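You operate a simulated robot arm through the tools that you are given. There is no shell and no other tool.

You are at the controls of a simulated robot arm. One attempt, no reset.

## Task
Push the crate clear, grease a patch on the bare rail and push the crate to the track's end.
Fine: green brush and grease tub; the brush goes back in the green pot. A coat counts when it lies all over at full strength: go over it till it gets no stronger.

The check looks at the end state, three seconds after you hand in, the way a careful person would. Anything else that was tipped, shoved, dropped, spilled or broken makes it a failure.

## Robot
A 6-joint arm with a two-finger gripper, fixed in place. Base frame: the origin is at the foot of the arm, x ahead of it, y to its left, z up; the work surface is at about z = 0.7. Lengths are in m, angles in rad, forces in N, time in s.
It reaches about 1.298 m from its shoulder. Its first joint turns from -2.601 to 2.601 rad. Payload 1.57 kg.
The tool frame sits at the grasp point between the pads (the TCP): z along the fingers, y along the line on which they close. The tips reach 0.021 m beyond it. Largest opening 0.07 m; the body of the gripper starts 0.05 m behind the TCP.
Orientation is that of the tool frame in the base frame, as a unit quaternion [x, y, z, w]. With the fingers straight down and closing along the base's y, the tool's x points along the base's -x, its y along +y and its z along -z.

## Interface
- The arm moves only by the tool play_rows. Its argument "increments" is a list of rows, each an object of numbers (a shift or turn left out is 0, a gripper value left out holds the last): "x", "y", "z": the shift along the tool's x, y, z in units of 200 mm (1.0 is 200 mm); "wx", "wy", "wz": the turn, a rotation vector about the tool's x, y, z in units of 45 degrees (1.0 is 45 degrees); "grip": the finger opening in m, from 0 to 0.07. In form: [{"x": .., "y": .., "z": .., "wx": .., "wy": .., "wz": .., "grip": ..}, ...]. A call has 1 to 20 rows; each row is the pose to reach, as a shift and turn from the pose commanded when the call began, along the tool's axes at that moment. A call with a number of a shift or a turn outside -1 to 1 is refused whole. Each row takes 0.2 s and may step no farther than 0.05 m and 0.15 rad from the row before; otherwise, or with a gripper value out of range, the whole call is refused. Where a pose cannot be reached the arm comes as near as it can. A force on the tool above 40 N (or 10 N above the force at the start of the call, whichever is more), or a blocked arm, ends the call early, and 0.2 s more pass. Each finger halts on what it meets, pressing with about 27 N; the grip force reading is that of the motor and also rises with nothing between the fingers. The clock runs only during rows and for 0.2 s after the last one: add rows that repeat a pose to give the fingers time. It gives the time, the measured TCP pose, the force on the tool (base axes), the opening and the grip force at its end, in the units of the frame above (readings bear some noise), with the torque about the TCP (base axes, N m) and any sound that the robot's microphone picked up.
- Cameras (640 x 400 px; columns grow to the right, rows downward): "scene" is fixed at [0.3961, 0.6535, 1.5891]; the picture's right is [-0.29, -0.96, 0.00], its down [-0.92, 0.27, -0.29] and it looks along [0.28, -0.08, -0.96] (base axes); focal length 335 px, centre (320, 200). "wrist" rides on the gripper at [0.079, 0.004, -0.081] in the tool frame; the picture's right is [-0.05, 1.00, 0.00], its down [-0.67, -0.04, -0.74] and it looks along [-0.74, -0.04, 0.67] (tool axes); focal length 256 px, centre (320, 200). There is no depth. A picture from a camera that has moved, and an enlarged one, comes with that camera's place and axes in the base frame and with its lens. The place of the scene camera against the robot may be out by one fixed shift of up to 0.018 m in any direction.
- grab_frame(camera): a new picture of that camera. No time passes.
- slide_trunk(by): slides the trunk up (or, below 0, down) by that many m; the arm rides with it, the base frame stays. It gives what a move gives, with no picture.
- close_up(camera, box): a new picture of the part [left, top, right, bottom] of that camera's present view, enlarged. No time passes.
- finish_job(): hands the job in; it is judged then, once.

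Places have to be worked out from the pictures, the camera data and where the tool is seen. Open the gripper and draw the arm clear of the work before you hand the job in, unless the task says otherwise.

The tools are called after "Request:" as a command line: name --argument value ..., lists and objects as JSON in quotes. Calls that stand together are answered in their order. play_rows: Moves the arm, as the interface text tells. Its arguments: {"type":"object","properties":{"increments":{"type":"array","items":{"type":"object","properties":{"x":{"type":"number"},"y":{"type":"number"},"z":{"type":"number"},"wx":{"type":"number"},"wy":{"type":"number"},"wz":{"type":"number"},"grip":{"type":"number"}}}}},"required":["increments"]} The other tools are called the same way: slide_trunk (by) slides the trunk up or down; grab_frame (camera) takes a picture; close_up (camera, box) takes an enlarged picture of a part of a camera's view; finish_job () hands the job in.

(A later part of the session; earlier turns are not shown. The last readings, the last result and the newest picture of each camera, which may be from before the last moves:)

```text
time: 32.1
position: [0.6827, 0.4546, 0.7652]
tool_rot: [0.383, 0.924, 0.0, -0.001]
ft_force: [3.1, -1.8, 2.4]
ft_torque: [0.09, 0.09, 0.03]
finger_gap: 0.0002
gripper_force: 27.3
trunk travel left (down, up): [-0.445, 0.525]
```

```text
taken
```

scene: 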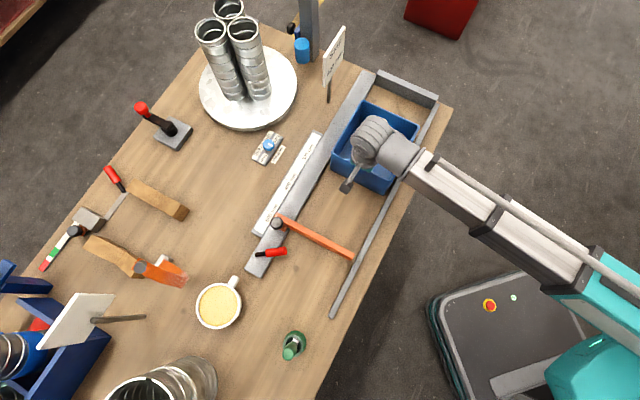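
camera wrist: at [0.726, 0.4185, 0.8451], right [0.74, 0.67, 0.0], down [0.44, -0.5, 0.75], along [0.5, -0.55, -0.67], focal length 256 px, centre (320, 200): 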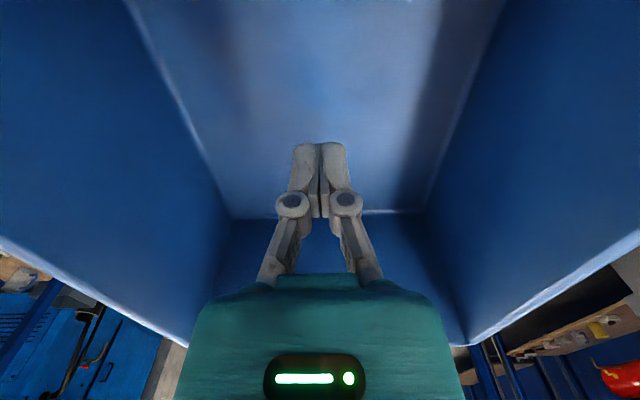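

The crate is sliding smoothly with about 4 N. I'll check what's being uncovered before pushing further.

Request:
close_up --camera "scene" --box '[310, 60, 450, 200]'

Request:
grab_frame --camera "wrist"

```text
2.86 times, centred on (380, 130) of scene
camera zoom: at [0.3961, 0.6535, 1.5891], right [-0.29, -0.96, 0.0], down [-0.92, 0.27, -0.29], along [0.28, -0.08, -0.96], focal length 956 px, centre (149, 400)
```

zoom: 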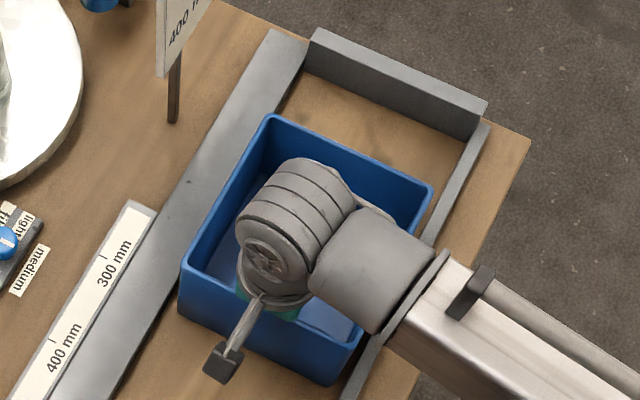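

```text
taken
camera wrist: at [0.6299, 0.5143, 0.8451], right [0.74, 0.67, 0.0], down [0.44, -0.5, 0.74], along [0.5, -0.55, -0.67], focal length 256 px, centre (320, 200)
```

wrist: 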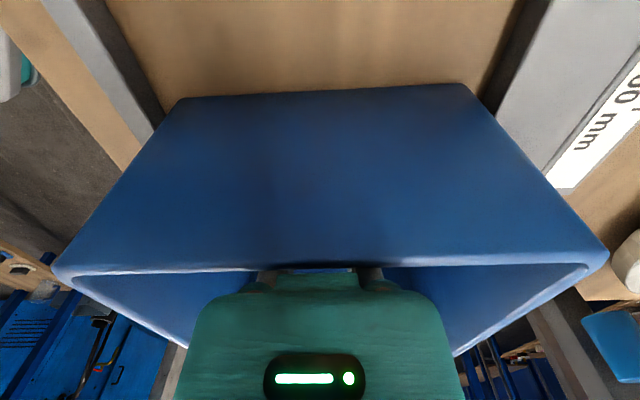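

Only plain bench shows so far. Continuing slowly another 13 cm, which leaves the crate about 5 cm short of the orange stop.

Request:
play_rows --increments '[{"x": 0.04}, {"x": 0.08}, {"x": 0.12}, {"x": 0.16}, {"x": 0.2}, {"x": 0.24}, {"x": 0.28}, {"x": 0.32}, {"x": 0.36}, {"x": 0.4}, {"x": 0.44}, {"x": 0.48}, {"x": 0.52}, {"x": 0.56}, {"x": 0.6}, {"x": 0.63}, {"x": 0.65}]'

Request:
grab_frame --camera "scene"

Request:
close_up --camera "scene" --box '[300, 60, 450, 200]'

```text
time: 35.7
position: [0.5913, 0.548, 0.7648]
tool_rot: [0.382, 0.924, 0.001, 0.001]
ft_force: [2.6, -1.8, 1.1]
ft_torque: [0.13, 0.08, -0.05]
finger_gap: 0.0058
gripper_force: 27.0
trunk travel left (down, up): [-0.445, 0.525]
```

```text
taken
```

scene: 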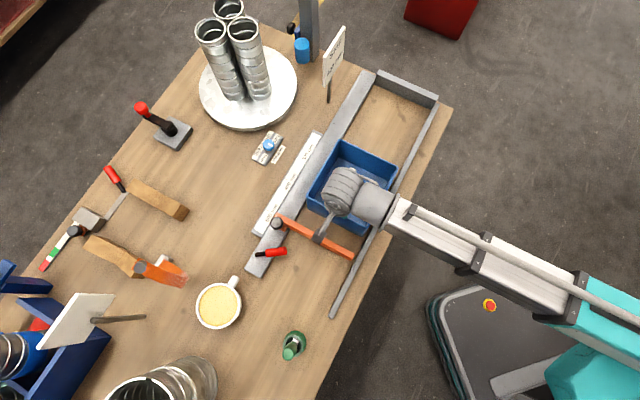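

```text
2.86 times, centred on (375, 130) of scene
camera zoom: at [0.3961, 0.6535, 1.5891], right [-0.29, -0.96, 0.0], down [-0.92, 0.27, -0.29], along [0.28, -0.08, -0.96], focal length 956 px, centre (163, 400)
```

zoom: 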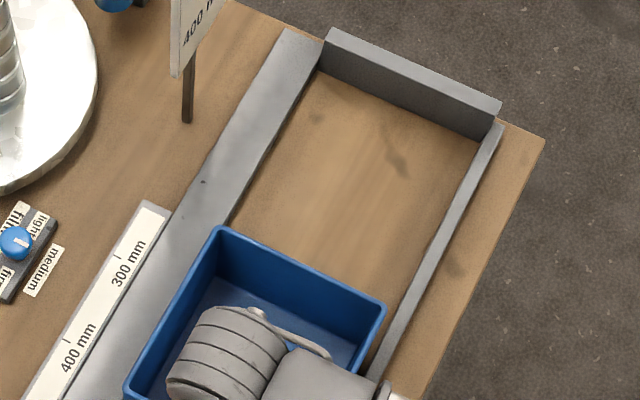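

The crate's near face is now around 443 mm, clear of the stop, and the freed stretch is just bench and bare rail. I'll back the fingers off the wall and raise out of the crate.

Request:
play_rows --increments '[{"x": -0.08}, {"x": -0.2}, {"x": -0.3}]'

Request:
slide_trunk --by 0.3

Request:
grab_frame --camera "wrist"

Request:
grab_frame --camera "scene"

```text
time: 36.5
position: [0.6335, 0.5049, 0.7648]
tool_rot: [0.382, 0.924, 0.0, 0.001]
ft_force: [-0.2, -0.6, -0.1]
ft_torque: [0.0, -0.02, 0.01]
finger_gap: 0.0
gripper_force: 27.4
trunk travel left (down, up): [-0.445, 0.525]
```

```text
time: 39.5
position: [0.6326, 0.5043, 1.0646]
tool_rot: [0.382, 0.924, 0.001, 0.001]
ft_force: [-0.2, 0.8, 0.7]
ft_torque: [0.01, 0.05, -0.01]
finger_gap: 0.0
gripper_force: 27.1
trunk travel left (down, up): [-0.745, 0.225]
```

```text
taken
camera wrist: at [0.5807, 0.5644, 1.145], right [0.74, 0.67, 0.0], down [0.44, -0.5, 0.75], along [0.5, -0.55, -0.67], focal length 256 px, centre (320, 200)
```

wrist: 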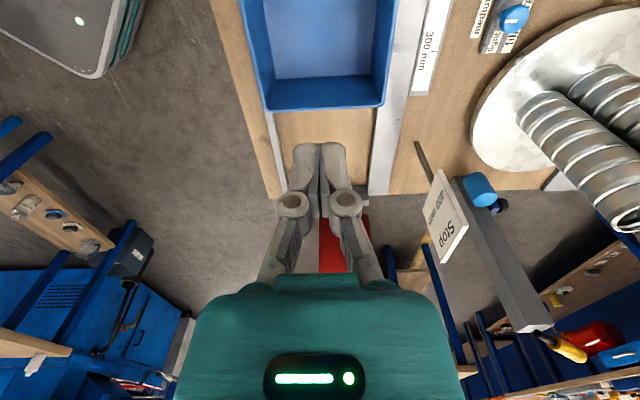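

```text
taken
```

scene: 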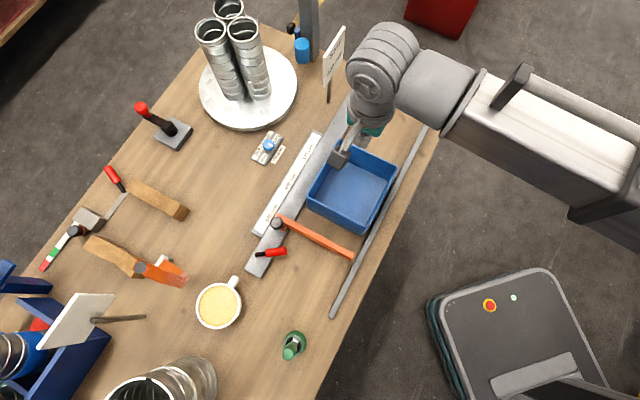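

Crate untouched on the way out. Now I'll swing over toward the green pot with the camera turned to look at it, staying high.

Request:
play_rows --increments '[{"x": 0.1, "y": -0.05, "wz": -0.14}, {"x": 0.2, "y": -0.1, "wz": -0.28}, {"x": 0.3, "y": -0.16, "wz": -0.42}, {"x": 0.42, "y": -0.22, "wz": -0.56}, {"x": 0.53, "y": -0.28, "wz": -0.7}, {"x": 0.64, "y": -0.34, "wz": -0.85}, {"x": 0.74, "y": -0.39, "wz": -1.0}]'

Request:
play_rows --increments '[{"x": 0.13, "y": 0.03, "wz": -0.14}, {"x": 0.26, "y": 0.06, "wz": -0.28}, {"x": 0.4, "y": 0.1, "wz": -0.42}, {"x": 0.53, "y": 0.13, "wz": -0.56}, {"x": 0.67, "y": 0.17, "wz": -0.7}, {"x": 0.8, "y": 0.2, "wz": -0.85}, {"x": 0.95, "y": 0.23, "wz": -1.0}]'

Request:
grab_frame --camera "wrist"

Request:
grab_frame --camera "scene"

```text
time: 41.1
position: [0.4728, 0.5554, 1.0634]
tool_rot: [-0.002, 1.0, 0.0, 0.001]
ft_force: [0.1, 0.4, 0.0]
ft_torque: [0.01, 0.0, 0.01]
finger_gap: 0.0003
gripper_force: 26.8
trunk travel left (down, up): [-0.745, 0.225]
```

```text
time: 42.7
position: [0.2831, 0.5998, 1.0641]
tool_rot: [-0.383, 0.924, 0.0, 0.001]
ft_force: [0.0, 0.2, -0.6]
ft_torque: [-0.03, -0.02, 0.0]
finger_gap: 0.0001
gripper_force: 27.4
trunk travel left (down, up): [-0.745, 0.225]
```

```text
taken
camera wrist: at [0.2242, 0.5476, 1.145], right [-0.67, 0.74, 0.0], down [0.49, 0.45, 0.75], along [0.55, 0.5, -0.67], focal length 256 px, centre (320, 200)
```

wrist: 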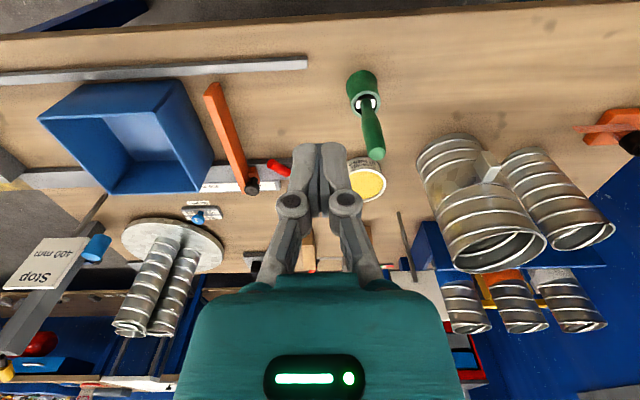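

```text
taken
```

scene: 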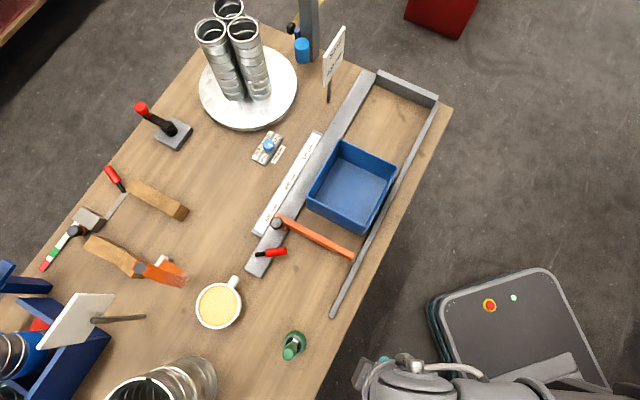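

Brush and pot are in view; I'll zoom on them and on the mug for measurement.

Request:
close_up --camera "wrist" --box '[320, 55, 420, 215]'

Request:
close_up --camera "scene" --box '[260, 310, 330, 370]'

```text
2.50 times, centred on (370, 135) of wrist
camera zoom: at [0.2242, 0.5476, 1.145], right [-0.67, 0.74, 0.0], down [0.49, 0.45, 0.75], along [0.55, 0.5, -0.67], focal length 640 px, centre (195, 362)
```

zoom: 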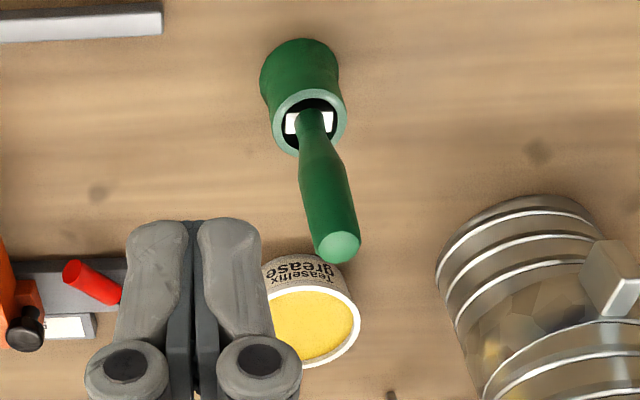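

```text
6.67 times, centred on (295, 340) of scene
camera zoom: at [0.3961, 0.6535, 1.5891], right [-0.29, -0.96, 0.0], down [-0.92, 0.27, -0.29], along [0.28, -0.08, -0.96], focal length 2230 px, centre (487, -733)
```

zoom: 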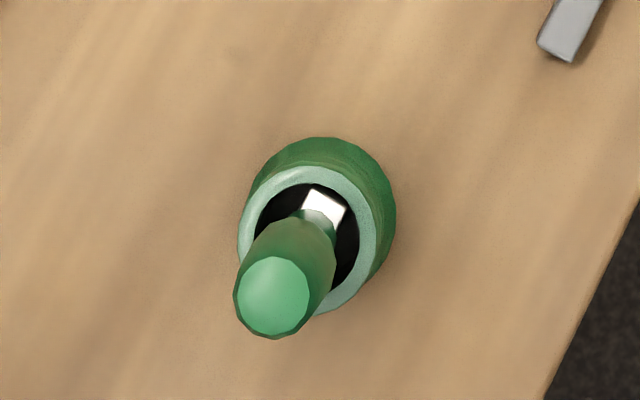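

I'll lower the trunk by 0.12 (hand stays 14 cm away from the brush) to get a second wrist view for triangulating the handle.

Request:
slide_trunk --by -0.12

Request:
grab_frame --camera "wrist"

Request:
close_up --camera "wrist" --box '[320, 70, 440, 230]'

```text
time: 44.2
position: [0.2842, 0.6006, 0.9435]
tool_rot: [-0.382, 0.924, 0.0, 0.001]
ft_force: [0.1, -0.9, -0.2]
ft_torque: [0.01, 0.0, -0.01]
finger_gap: 0.0
gripper_force: 27.0
trunk travel left (down, up): [-0.625, 0.345]
```

```text
taken
camera wrist: at [0.2247, 0.5477, 1.0251], right [-0.67, 0.74, 0.0], down [0.5, 0.45, 0.75], along [0.56, 0.5, -0.67], focal length 256 px, centre (320, 200)
```

wrist: 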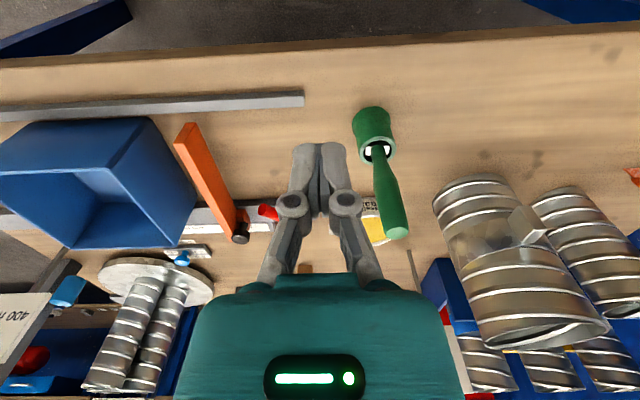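

```text
2.50 times, centred on (380, 150) of wrist
camera zoom: at [0.2247, 0.5477, 1.0251], right [-0.67, 0.74, 0.0], down [0.5, 0.45, 0.75], along [0.56, 0.5, -0.67], focal length 640 px, centre (170, 325)
```

zoom: 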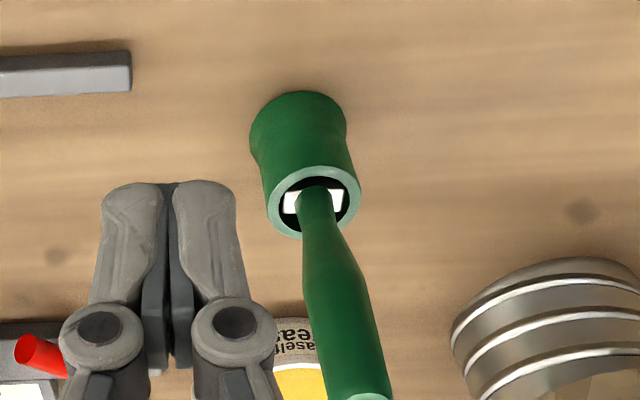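

Triangulating from the two wrist views: handle top ≈ (0.326, 0.736, 0.883), pot rim ≈ (0.318, 0.726, 0.773); the brush stands almost upright. I'll open the fingers and move above the handle at the present height (tips at 0.92, above the handle top).

Request:
play_rows --increments '[{"grip": 0.07}, {"x": -0.1, "y": 0.05, "grip": 0.07}, {"x": -0.2, "y": 0.1}, {"x": -0.3, "y": 0.16}, {"x": -0.4, "y": 0.22}, {"x": -0.5, "y": 0.27}, {"x": -0.58, "y": 0.31}, {"x": -0.615, "y": 0.332}, {"x": -0.615, "y": 0.332}]'

Request:
grab_frame --camera "wrist"

Request:
grab_frame --camera "scene"

```text
time: 46.2
position: [0.3248, 0.7343, 0.9447]
tool_rot: [-0.383, 0.924, 0.0, 0.001]
ft_force: [0.7, 0.2, 0.4]
ft_torque: [0.02, 0.02, -0.04]
finger_gap: 0.0701
gripper_force: 0.1
trunk travel left (down, up): [-0.625, 0.345]
```

```text
taken
camera wrist: at [0.2652, 0.682, 1.025], right [-0.67, 0.74, 0.0], down [0.5, 0.45, 0.75], along [0.56, 0.5, -0.67], focal length 256 px, centre (320, 200)
```

wrist: 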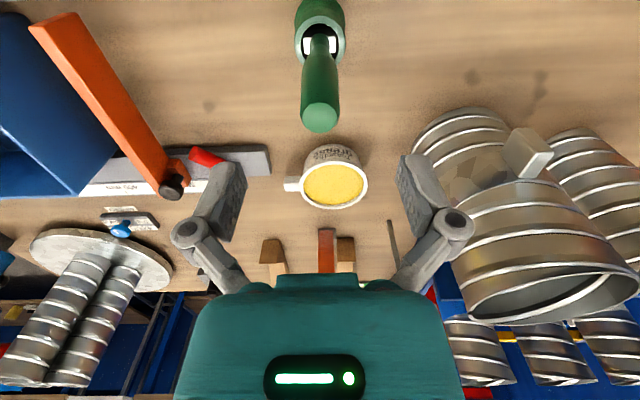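

```text
taken
```

scene: 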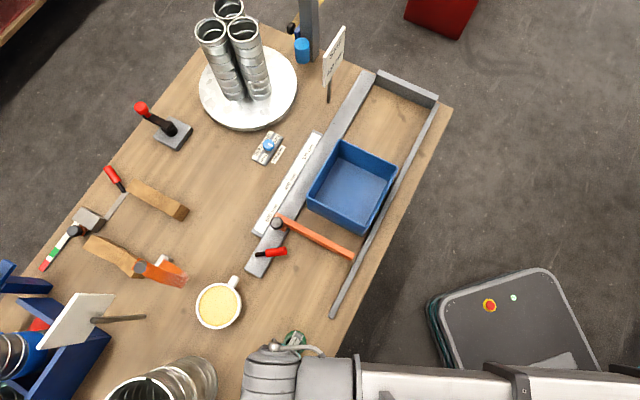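

The handle sits right between the fingers (measured (0.326, 0.737) against TCP (0.325, 0.734)). Lowering to about z=0.846 to grasp the handle below its top.

Request:
slide_trunk --by -0.098

Request:
grab_frame --camera "wrist"

```text
time: 47.5
position: [0.3231, 0.7344, 0.846]
tool_rot: [-0.382, 0.924, 0.0, 0.001]
ft_force: [-0.4, 0.3, 0.2]
ft_torque: [0.0, -0.02, 0.0]
finger_gap: 0.0701
gripper_force: 0.1
trunk travel left (down, up): [-0.527, 0.443]
```

```text
taken
camera wrist: at [0.2651, 0.6819, 0.9271], right [-0.67, 0.74, 0.0], down [0.49, 0.45, 0.75], along [0.56, 0.5, -0.67], focal length 256 px, centre (320, 200)
```

wrist: 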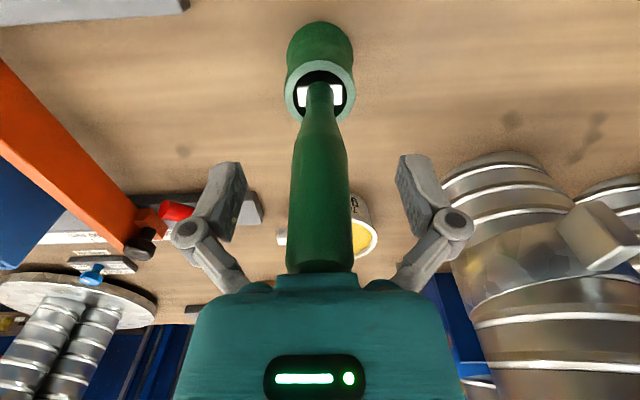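

Handle is centred between the pads with no contact. Closing the fingers.

Request:
play_rows --increments '[{"grip": 0.0}, {"grip": 0.0}, {"grip": 0.0}, {"grip": 0.0}, {"grip": 0.0}, {"grip": 0.0}]'

Request:
grab_frame --camera "wrist"

```text
time: 48.9
position: [0.324, 0.7345, 0.8468]
tool_rot: [-0.382, 0.924, 0.0, 0.001]
ft_force: [0.1, -0.3, 3.1]
ft_torque: [-0.01, -0.01, -0.02]
finger_gap: 0.0223
gripper_force: 27.7
trunk travel left (down, up): [-0.527, 0.443]
```

```text
taken
camera wrist: at [0.2651, 0.6817, 0.9272], right [-0.67, 0.74, 0.0], down [0.49, 0.45, 0.75], along [0.56, 0.5, -0.67], focal length 256 px, centre (320, 200)
```

wrist: 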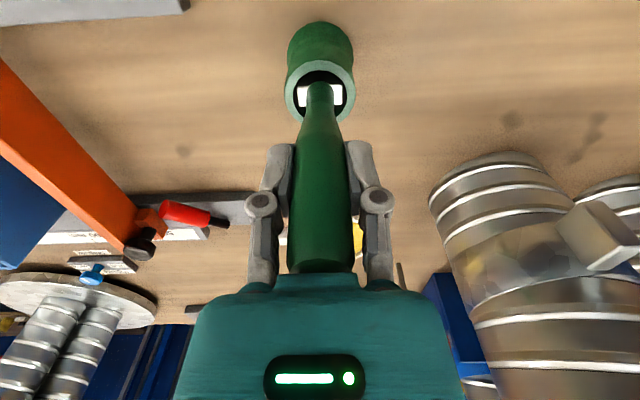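

Grasped (gap 22 mm). I'll remember this pose (0.324, 0.7345, 0.847, yaw 45°) for the return, and lift the brush straight out of the pot.

Request:
slide_trunk --by 0.05

Request:
grab_frame --camera "wrist"

Request:
slide_trunk --by 0.11

Request:
grab_frame --camera "wrist"

Request:
grab_frame --camera "scene"

```text
time: 49.9
position: [0.324, 0.7351, 0.8956]
tool_rot: [-0.383, 0.924, 0.001, 0.001]
ft_force: [-0.2, -0.8, -1.0]
ft_torque: [0.0, 0.02, 0.05]
finger_gap: 0.0224
gripper_force: 26.8
trunk travel left (down, up): [-0.577, 0.393]
```

```text
taken
camera wrist: at [0.2652, 0.682, 0.9769], right [-0.67, 0.74, 0.0], down [0.5, 0.45, 0.75], along [0.56, 0.5, -0.67], focal length 256 px, centre (320, 200)
```

wrist: 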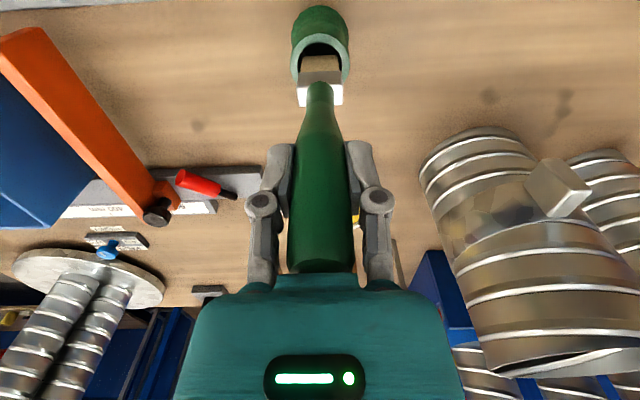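

```text
time: 51.3
position: [0.3245, 0.7352, 1.0056]
tool_rot: [-0.383, 0.924, 0.0, 0.002]
ft_force: [-0.8, 1.2, -1.3]
ft_torque: [-0.01, 0.0, -0.01]
finger_gap: 0.0221
gripper_force: 26.7
trunk travel left (down, up): [-0.687, 0.283]
```

```text
taken
camera wrist: at [0.2652, 0.6821, 1.0869], right [-0.67, 0.74, 0.0], down [0.5, 0.45, 0.75], along [0.56, 0.5, -0.67], focal length 256 px, centre (320, 200)
```

wrist: 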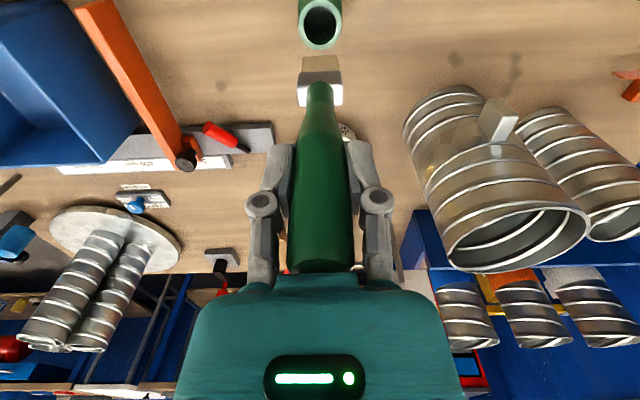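

```text
taken
```

scene: 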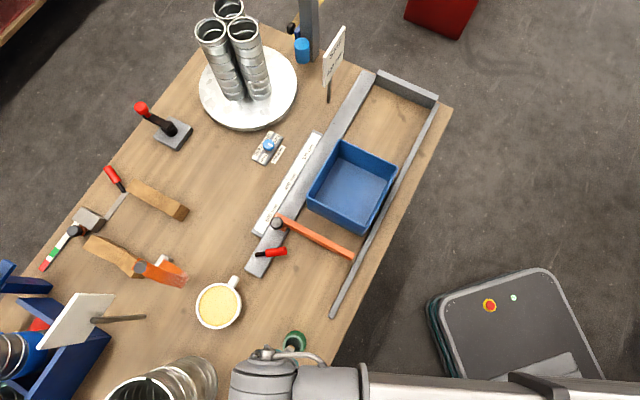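

The brush is held (flat bristles, width along the finger-closing axis, tip about 0.14 m below the TCP) and the pot stayed put. From earlier wrist views the grease mug's rim is centred near (0.442, 0.867) at z≈0.77; I'll carry the brush over it at this height.

Request:
play_rows --increments '[{"x": -0.12, "y": 0.007}, {"x": -0.25, "y": 0.015}, {"x": -0.38, "y": 0.023}, {"x": -0.5, "y": 0.03}, {"x": -0.62, "y": 0.037}, {"x": -0.74, "y": 0.044}, {"x": -0.83, "y": 0.05}, {"x": -0.879, "y": 0.0525}]'

Request:
grab_frame --camera "wrist"

Request:
grab_frame --camera "scene"

```text
time: 53.1
position: [0.4419, 0.867, 1.0062]
tool_rot: [-0.383, 0.924, 0.001, 0.002]
ft_force: [0.0, -0.9, -0.1]
ft_torque: [0.03, 0.0, 0.02]
finger_gap: 0.0219
gripper_force: 27.8
trunk travel left (down, up): [-0.687, 0.283]
```

```text
taken
camera wrist: at [0.3824, 0.8139, 1.0868], right [-0.67, 0.74, 0.0], down [0.5, 0.45, 0.75], along [0.56, 0.5, -0.67], focal length 256 px, centre (320, 200)
```

wrist: 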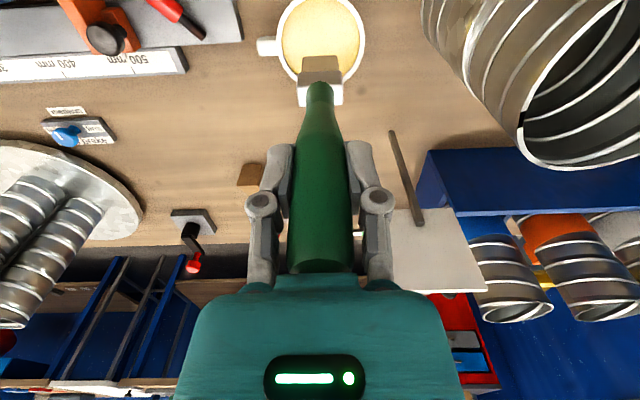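

```text
taken
```

scene: 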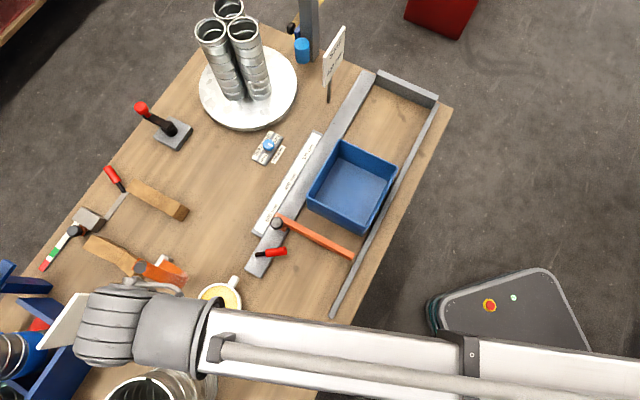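

The bristles are directly above the mug's centre; pipe tops (~0.86) and the sign are clear of the hand. Lowering partway and checking.

Request:
slide_trunk --by -0.09

Request:
grab_frame --camera "wrist"

Request:
grab_frame --camera "scene"

```text
time: 54.3
position: [0.4406, 0.8661, 0.9164]
tool_rot: [-0.383, 0.924, 0.0, 0.001]
ft_force: [-0.2, 0.7, 0.5]
ft_torque: [-0.03, 0.02, -0.06]
finger_gap: 0.0218
gripper_force: 26.9
trunk travel left (down, up): [-0.597, 0.373]
```

```text
taken
camera wrist: at [0.3823, 0.8135, 0.997], right [-0.67, 0.74, 0.0], down [0.5, 0.45, 0.75], along [0.56, 0.5, -0.67], focal length 256 px, centre (320, 200)
```

wrist: 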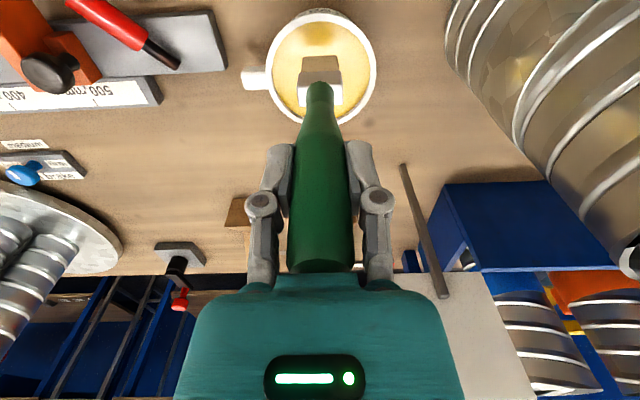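

```text
taken
```

scene: 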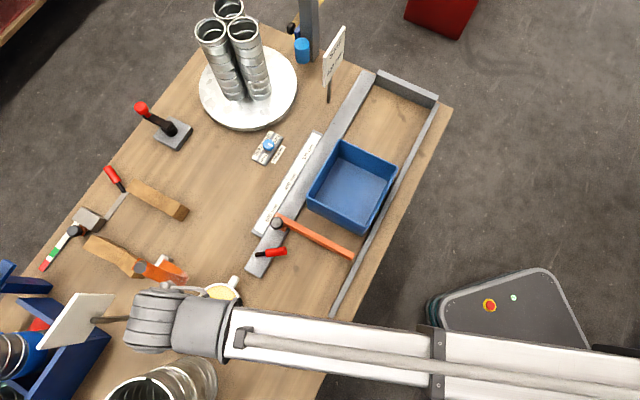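

Tip is just above the grease and centred. Lowering 3 cm into the grease and watching the force.

Request:
slide_trunk --by -0.03

Request:
close_up --camera "wrist" --box '[230, 0, 410, 150]'

```text
time: 55.1
position: [0.4416, 0.8663, 0.8864]
tool_rot: [-0.383, 0.924, 0.001, 0.001]
ft_force: [-0.4, -0.5, 0.1]
ft_torque: [0.02, 0.01, 0.0]
finger_gap: 0.0222
gripper_force: 26.7
trunk travel left (down, up): [-0.567, 0.403]
```

```text
2.67 times, centred on (320, 75) of wrist
camera zoom: at [0.3824, 0.8137, 0.9667], right [-0.67, 0.74, 0.0], down [0.5, 0.45, 0.75], along [0.56, 0.5, -0.67], focal length 683 px, centre (320, 533)
```

zoom: 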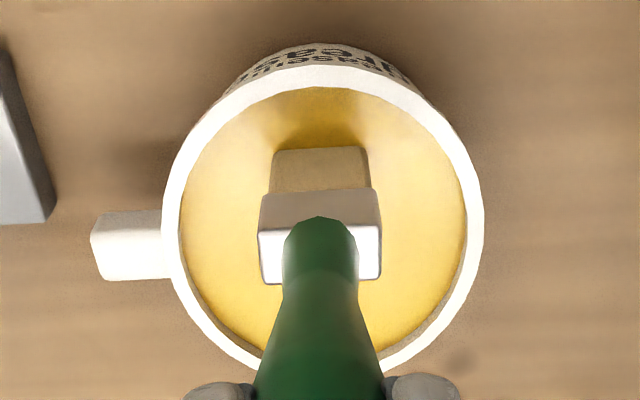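

The bristle end is still visible at the same image spot, so it's barely at the surface. I'll lower another 15 mm.

Request:
slide_trunk --by -0.015

Request:
close_up --camera "wrist" --box '[230, 0, 410, 150]'

```text
time: 55.6
position: [0.4394, 0.8638, 0.878]
tool_rot: [-0.384, 0.923, 0.001, 0.002]
ft_force: [-1.5, 0.7, 34.6]
ft_torque: [-0.02, -0.05, 0.02]
finger_gap: 0.0221
gripper_force: 27.5
trunk travel left (down, up): [-0.556, 0.414]
stopped: the force on the tool passed its limit at 66 N (the readings are from after the stop); the commanded pose is now the measured one
```

```text
2.67 times, centred on (320, 75) of wrist
camera zoom: at [0.381, 0.8116, 0.9588], right [-0.67, 0.74, 0.0], down [0.49, 0.44, 0.75], along [0.56, 0.5, -0.66], focal length 683 px, centre (320, 533)
```

zoom: 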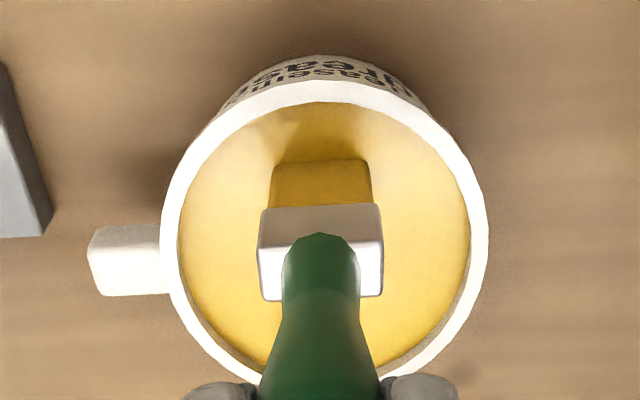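

The tip met the firm grease surface (force spiked), and the bristles are now yellow — loaded. I'll raise immediately to relieve it and check the brush and mug.

Request:
slide_trunk --by 0.02

Request:
slide_trunk --by 0.1

Request:
grab_frame --camera "wrist"

Request:
close_up --camera "wrist" --box '[230, 0, 410, 150]'

```text
time: 56.2
position: [0.4422, 0.8662, 0.8949]
tool_rot: [-0.383, 0.924, 0.001, 0.001]
ft_force: [-0.3, 0.5, 1.0]
ft_torque: [0.04, 0.01, 0.03]
finger_gap: 0.0216
gripper_force: 27.1
trunk travel left (down, up): [-0.576, 0.394]
```

```text
time: 57.6
position: [0.4414, 0.8676, 0.995]
tool_rot: [-0.383, 0.924, 0.0, 0.0]
ft_force: [-0.1, 0.8, -0.8]
ft_torque: [0.03, 0.02, -0.01]
finger_gap: 0.0221
gripper_force: 27.4
trunk travel left (down, up): [-0.676, 0.294]
```

```text
taken
camera wrist: at [0.3825, 0.814, 1.0753], right [-0.67, 0.74, 0.0], down [0.49, 0.44, 0.75], along [0.56, 0.5, -0.67], focal length 256 px, centre (320, 200)
```

wrist: 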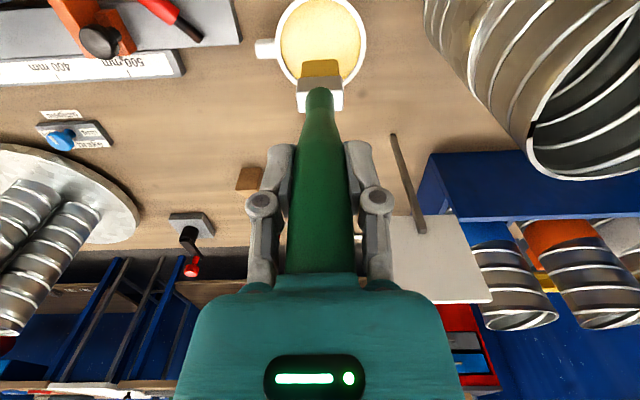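

```text
2.67 times, centred on (320, 75) of wrist
camera zoom: at [0.3825, 0.814, 1.0753], right [-0.67, 0.74, 0.0], down [0.49, 0.44, 0.75], along [0.56, 0.5, -0.67], focal length 683 px, centre (320, 533)
```

zoom: 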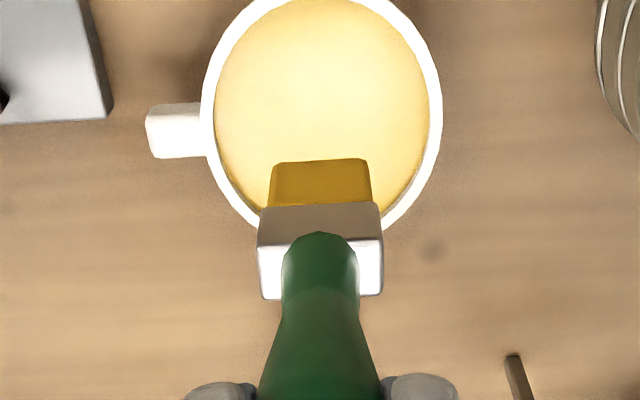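

The brush slid about 8 mm up in the grip but is held well, bristles loaded, mug undisturbed; the tip is now ≈0.134 m below the TCP. The mug lies in line with the wide rail, so I'll carry the brush along it at this height toward the freed stretch, keeping the present yaw (this keeps the hand's thin side toward the sign).

Request:
play_rows --increments '[{"y": -0.2}, {"y": -0.4}, {"y": -0.6}, {"y": -0.8}, {"y": -1.0}]'

Request:
play_rows --increments '[{"y": -0.2}, {"y": -0.4}, {"y": -0.6}, {"y": -0.8}, {"y": -1.0}]'

Request:
grab_frame --camera "wrist"

Request:
grab_frame --camera "scene"

```text
time: 58.8
position: [0.5825, 0.7245, 0.9951]
tool_rot: [-0.383, 0.924, 0.0, 0.001]
ft_force: [0.1, -0.1, -1.6]
ft_torque: [0.02, -0.02, 0.03]
finger_gap: 0.0215
gripper_force: 27.0
trunk travel left (down, up): [-0.676, 0.294]
```

```text
time: 60.0
position: [0.7238, 0.5829, 0.9951]
tool_rot: [-0.383, 0.924, 0.001, 0.0]
ft_force: [0.1, 0.9, 0.0]
ft_torque: [0.02, 0.0, -0.02]
finger_gap: 0.0218
gripper_force: 26.2
trunk travel left (down, up): [-0.676, 0.294]
```

```text
taken
camera wrist: at [0.6655, 0.5307, 1.0754], right [-0.67, 0.74, 0.0], down [0.49, 0.45, 0.75], along [0.56, 0.5, -0.67], focal length 256 px, centre (320, 200)
```

wrist: 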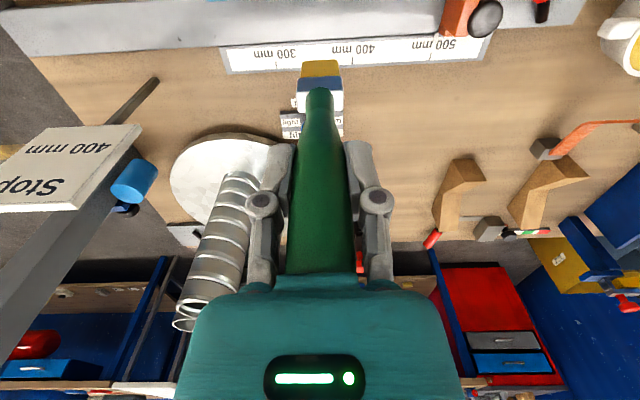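

```text
taken
```

scene: 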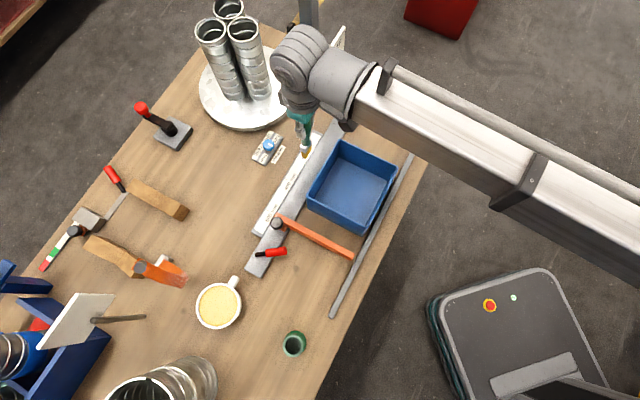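

The reach works in this yaw. I'll zoom on the rail and scale here to fix the rail's line and height relative to the tool.

Request:
close_up --camera "wrist" --box '[0, 0, 320, 120]'

Request:
close_up --camera "wrist" --box '[220, 0, 540, 120]'

```text
2.00 times, centred on (160, 60) of wrist
camera zoom: at [0.6655, 0.5307, 1.0754], right [-0.67, 0.74, 0.0], down [0.49, 0.45, 0.75], along [0.56, 0.5, -0.67], focal length 512 px, centre (640, 480)
```

zoom: 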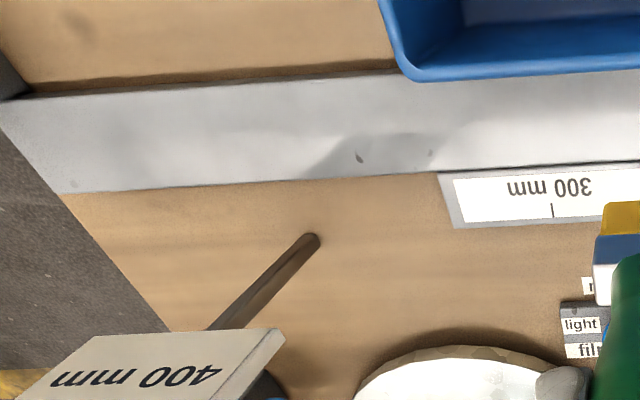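

```text
2.00 times, centred on (380, 60) of wrist
camera zoom: at [0.6655, 0.5307, 1.0754], right [-0.67, 0.74, 0.0], down [0.49, 0.45, 0.75], along [0.56, 0.5, -0.67], focal length 512 px, centre (200, 480)
```

zoom: 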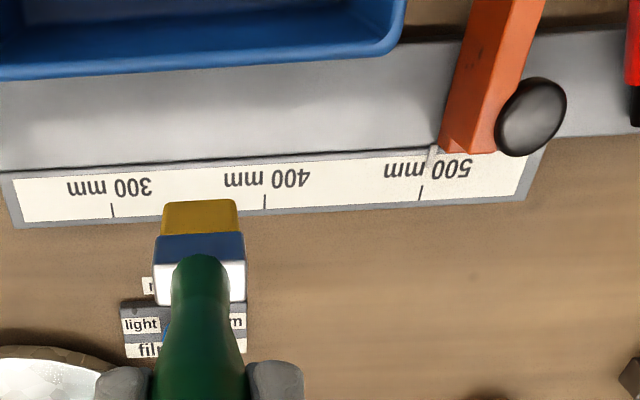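

Rail measured: along (0.712, −0.702), 50 mm wide, centre line offset 0.9215 in its normal direction; zero of the scale is at the block face. I'll move the brush over the rail centre at about 197 mm (short of the sign) before lowering.

Request:
play_rows --increments '[{"y": -0.2, "x": 0.001}, {"y": -0.4, "x": 0.002}, {"y": -0.6, "x": 0.003}, {"y": -0.75, "x": 0.004}, {"y": -0.819, "x": 0.004}]'

Request:
grab_frame --camera "wrist"

Request:
grab_frame --camera "scene"

```text
time: 61.2
position: [0.8397, 0.4672, 0.9948]
tool_rot: [-0.383, 0.924, 0.001, 0.001]
ft_force: [0.2, 0.3, -0.7]
ft_torque: [-0.02, 0.01, -0.01]
finger_gap: 0.0219
gripper_force: 26.7
trunk travel left (down, up): [-0.676, 0.294]
```

```text
taken
camera wrist: at [0.7808, 0.4147, 1.0754], right [-0.67, 0.74, 0.0], down [0.49, 0.44, 0.75], along [0.56, 0.5, -0.67], focal length 256 px, centre (320, 200)
```

wrist: 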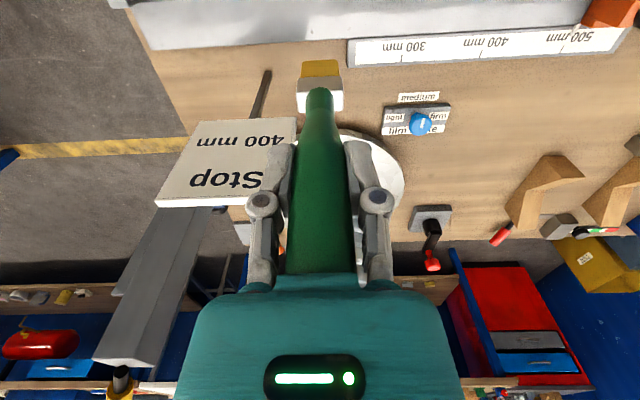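

```text
taken
```

scene: 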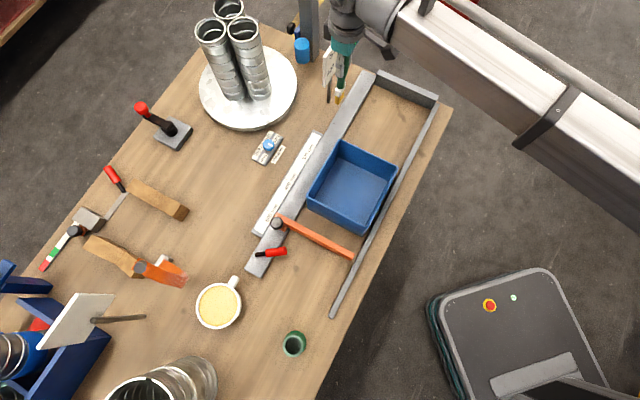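

The brush is over the rail with the sign about 5 cm behind the hand's thin side. Lowering to just above the rail.

Request:
slide_trunk --by -0.12

Request:
grab_frame --camera "wrist"

Request:
close_up --camera "wrist" --box '[200, 0, 440, 150]'

Request:
close_up --camera "scene" --box '[290, 20, 420, 150]'

```text
time: 62.7
position: [0.8388, 0.4682, 0.8746]
tool_rot: [-0.383, 0.924, 0.0, 0.001]
ft_force: [-0.6, 0.4, -0.9]
ft_torque: [0.01, 0.01, 0.01]
finger_gap: 0.0218
gripper_force: 27.1
trunk travel left (down, up): [-0.556, 0.414]
```

```text
taken
camera wrist: at [0.7803, 0.4151, 0.9555], right [-0.67, 0.74, 0.0], down [0.49, 0.44, 0.75], along [0.56, 0.5, -0.67], focal length 256 px, centre (320, 200)
```

wrist: 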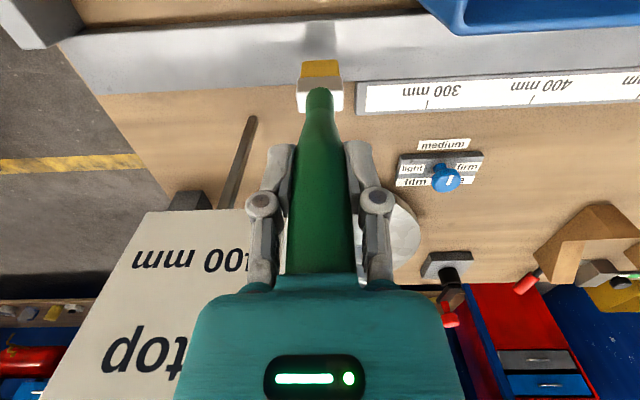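

```text
2.67 times, centred on (320, 75) of wrist
camera zoom: at [0.7803, 0.4151, 0.9555], right [-0.67, 0.74, 0.0], down [0.49, 0.44, 0.75], along [0.56, 0.5, -0.67], focal length 683 px, centre (320, 533)
```

zoom: 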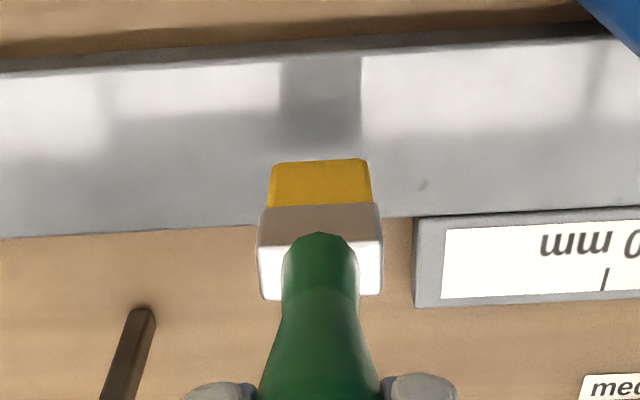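

```text
3.08 times, centred on (355, 85) of scene
camera zoom: at [0.3961, 0.6535, 1.5891], right [-0.29, -0.96, 0.0], down [-0.92, 0.27, -0.29], along [0.28, -0.08, -0.96], focal length 1030 px, centre (212, 554)
```

zoom: 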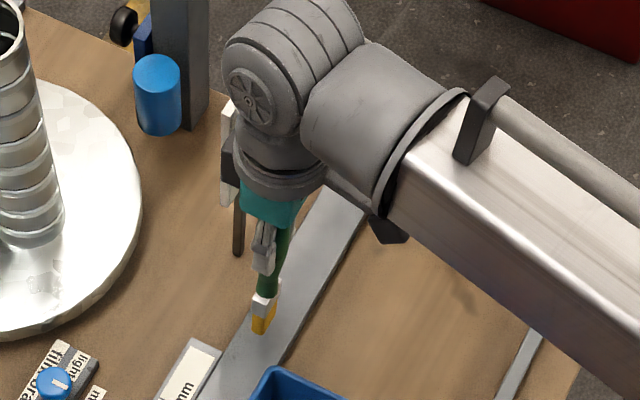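

The brush is over the middle of the rail with about 3 cm to go. I'll lower in small steps to find contact gently.

Request:
slide_trunk --by -0.018

Request:
close_up --camera "wrist" --box '[200, 0, 440, 150]'

```text
time: 63.3
position: [0.839, 0.4673, 0.8567]
tool_rot: [-0.382, 0.924, 0.0, 0.001]
ft_force: [0.5, -0.2, -1.8]
ft_torque: [0.02, 0.01, 0.0]
finger_gap: 0.0217
gripper_force: 27.2
trunk travel left (down, up): [-0.538, 0.432]
```

```text
2.67 times, centred on (320, 75) of wrist
camera zoom: at [0.7803, 0.415, 0.9375], right [-0.67, 0.74, 0.0], down [0.49, 0.44, 0.75], along [0.56, 0.5, -0.67], focal length 683 px, centre (320, 533)
```

zoom: 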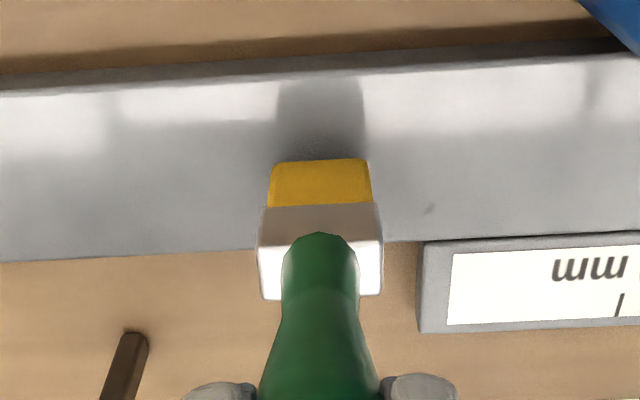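

Close to touching now; going down in 4 mm then smaller steps.

Request:
slide_trunk --by -0.004

Request:
close_up --camera "wrist" --box '[200, 0, 440, 150]'

```text
time: 63.9
position: [0.8394, 0.4688, 0.8534]
tool_rot: [-0.383, 0.924, 0.001, 0.002]
ft_force: [0.7, 0.7, 2.0]
ft_torque: [-0.01, -0.03, 0.01]
finger_gap: 0.0222
gripper_force: 27.4
trunk travel left (down, up): [-0.534, 0.436]
```

```text
2.67 times, centred on (320, 75) of wrist
camera zoom: at [0.7802, 0.415, 0.9336], right [-0.67, 0.74, 0.0], down [0.49, 0.44, 0.75], along [0.56, 0.5, -0.67], focal length 683 px, centre (320, 533)
```

zoom: 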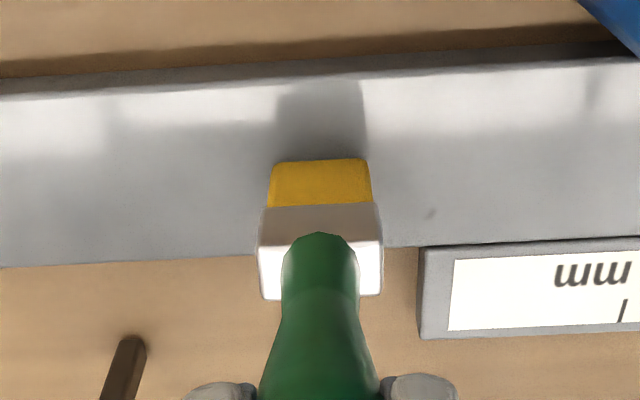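

Force is +2 N, possibly first contact. I'll try a short stroke along the rail (away from the sign) to see whether grease is laid down.

Request:
play_rows --increments '[{"y": 0.04}, {"y": 0.08}, {"y": 0.12}]'

Request:
close_up --camera "wrist" --box '[200, 0, 440, 150]'

```text
time: 64.7
position: [0.8228, 0.4841, 0.853]
tool_rot: [-0.383, 0.924, 0.0, 0.002]
ft_force: [1.1, 0.1, 2.4]
ft_torque: [-0.05, -0.03, -0.01]
finger_gap: 0.022
gripper_force: 27.0
trunk travel left (down, up): [-0.534, 0.436]
```

```text
2.67 times, centred on (320, 75) of wrist
camera zoom: at [0.7634, 0.4317, 0.9336], right [-0.67, 0.74, 0.0], down [0.49, 0.44, 0.75], along [0.56, 0.5, -0.67], focal length 683 px, centre (320, 533)
```

zoom: 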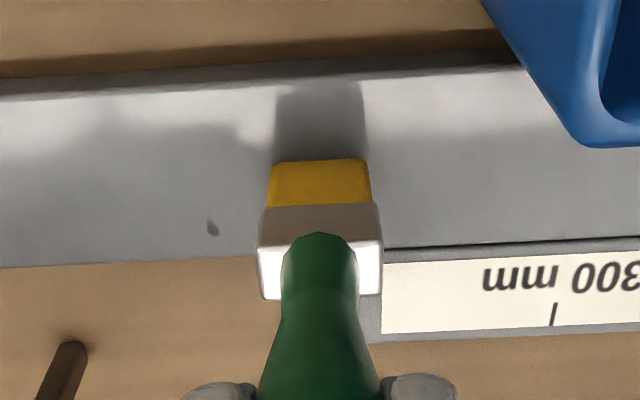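

No trail visible yet. I'll press 2 mm further and stroke back.

Request:
slide_trunk --by -0.002

Request:
play_rows --increments '[{"y": -0.04}, {"y": -0.08}, {"y": -0.12}]'

Request:
close_up --camera "wrist" --box '[200, 0, 440, 150]'

```text
time: 65.2
position: [0.8211, 0.4848, 0.8528]
tool_rot: [-0.383, 0.924, 0.0, 0.003]
ft_force: [4.4, -0.1, 21.5]
ft_torque: [0.24, -0.44, 0.0]
finger_gap: 0.0219
gripper_force: 27.3
trunk travel left (down, up): [-0.532, 0.438]
```

```text
time: 66.0
position: [0.8381, 0.4686, 0.8544]
tool_rot: [-0.384, 0.923, -0.001, 0.001]
ft_force: [-6.1, 3.4, 18.7]
ft_torque: [0.52, 0.68, -0.01]
finger_gap: 0.0219
gripper_force: 26.8
trunk travel left (down, up): [-0.532, 0.438]
```

```text
2.67 times, centred on (320, 75) of wrist
camera zoom: at [0.7785, 0.4146, 0.9333], right [-0.67, 0.74, 0.0], down [0.49, 0.44, 0.75], along [0.56, 0.5, -0.66], focal length 683 px, centre (320, 533)
```

zoom: 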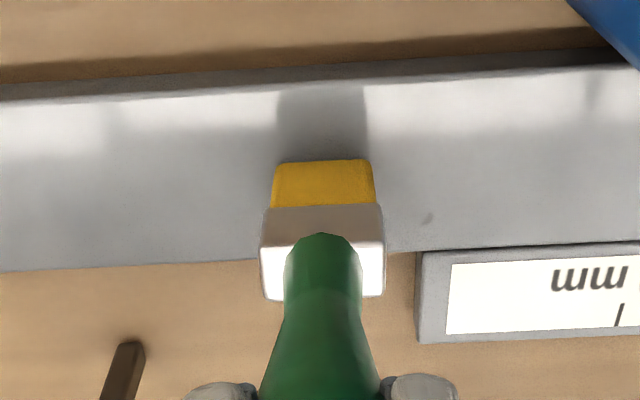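

In contact (~20 N) but still no trail on this part of the rail. I'll ease the pressure and make one light stroke along the rail centre toward the far end, to see where grease takes.

Request:
slide_trunk --by 0.0012

Request:
play_rows --increments '[{"y": -0.1}, {"y": -0.2}, {"y": -0.3}, {"y": -0.4}]'

Request:
grab_frame --camera "wrist"

Request:
close_up --camera "scene" --box '[290, 20, 420, 150]'

```text
time: 66.5
position: [0.8391, 0.4656, 0.8533]
tool_rot: [-0.382, 0.924, 0.0, 0.001]
ft_force: [-2.5, 0.0, 8.0]
ft_torque: [-0.06, 0.33, -0.02]
finger_gap: 0.0218
gripper_force: 26.9
trunk travel left (down, up): [-0.533, 0.437]
```

```text
time: 67.5
position: [0.8954, 0.4106, 0.853]
tool_rot: [-0.382, 0.924, 0.0, 0.003]
ft_force: [-2.4, 2.0, 6.7]
ft_torque: [0.15, 0.18, 0.02]
finger_gap: 0.0221
gripper_force: 27.7
trunk travel left (down, up): [-0.533, 0.437]
```

```text
taken
camera wrist: at [0.8363, 0.3587, 0.9335], right [-0.67, 0.74, 0.0], down [0.49, 0.45, 0.75], along [0.56, 0.5, -0.66], focal length 256 px, centre (320, 200)
```

wrist: 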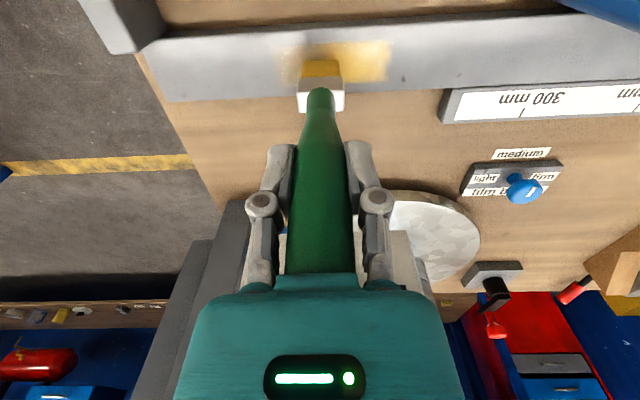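

```text
3.08 times, centred on (355, 85) of scene
camera zoom: at [0.3961, 0.6535, 1.5891], right [-0.29, -0.96, 0.0], down [-0.92, 0.27, -0.29], along [0.28, -0.08, -0.96], focal length 1030 px, centre (212, 554)
```

zoom: 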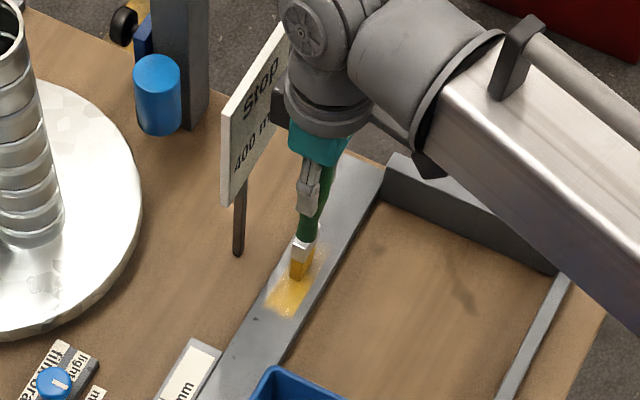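

Grease is now appearing in a definite area of the rail. Zooming in on it.

Request:
close_up --camera "wrist" --box '[230, 0, 470, 150]'

Request:
close_up --camera "scene" --box '[320, 80, 400, 140]'

```text
2.67 times, centred on (350, 75) of wrist
camera zoom: at [0.8363, 0.3587, 0.9335], right [-0.67, 0.74, 0.0], down [0.49, 0.45, 0.75], along [0.56, 0.5, -0.66], focal length 683 px, centre (240, 533)
```

zoom: 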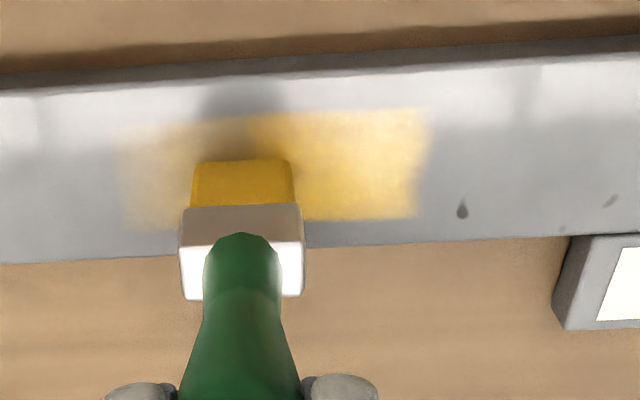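

```text
6.67 times, centred on (360, 110) of scene
camera zoom: at [0.3961, 0.6535, 1.5891], right [-0.29, -0.96, 0.0], down [-0.92, 0.27, -0.29], along [0.28, -0.08, -0.96], focal length 2230 px, centre (53, 800)
```

zoom: 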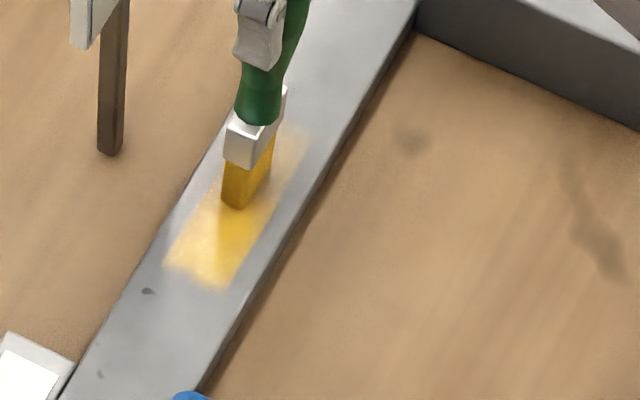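

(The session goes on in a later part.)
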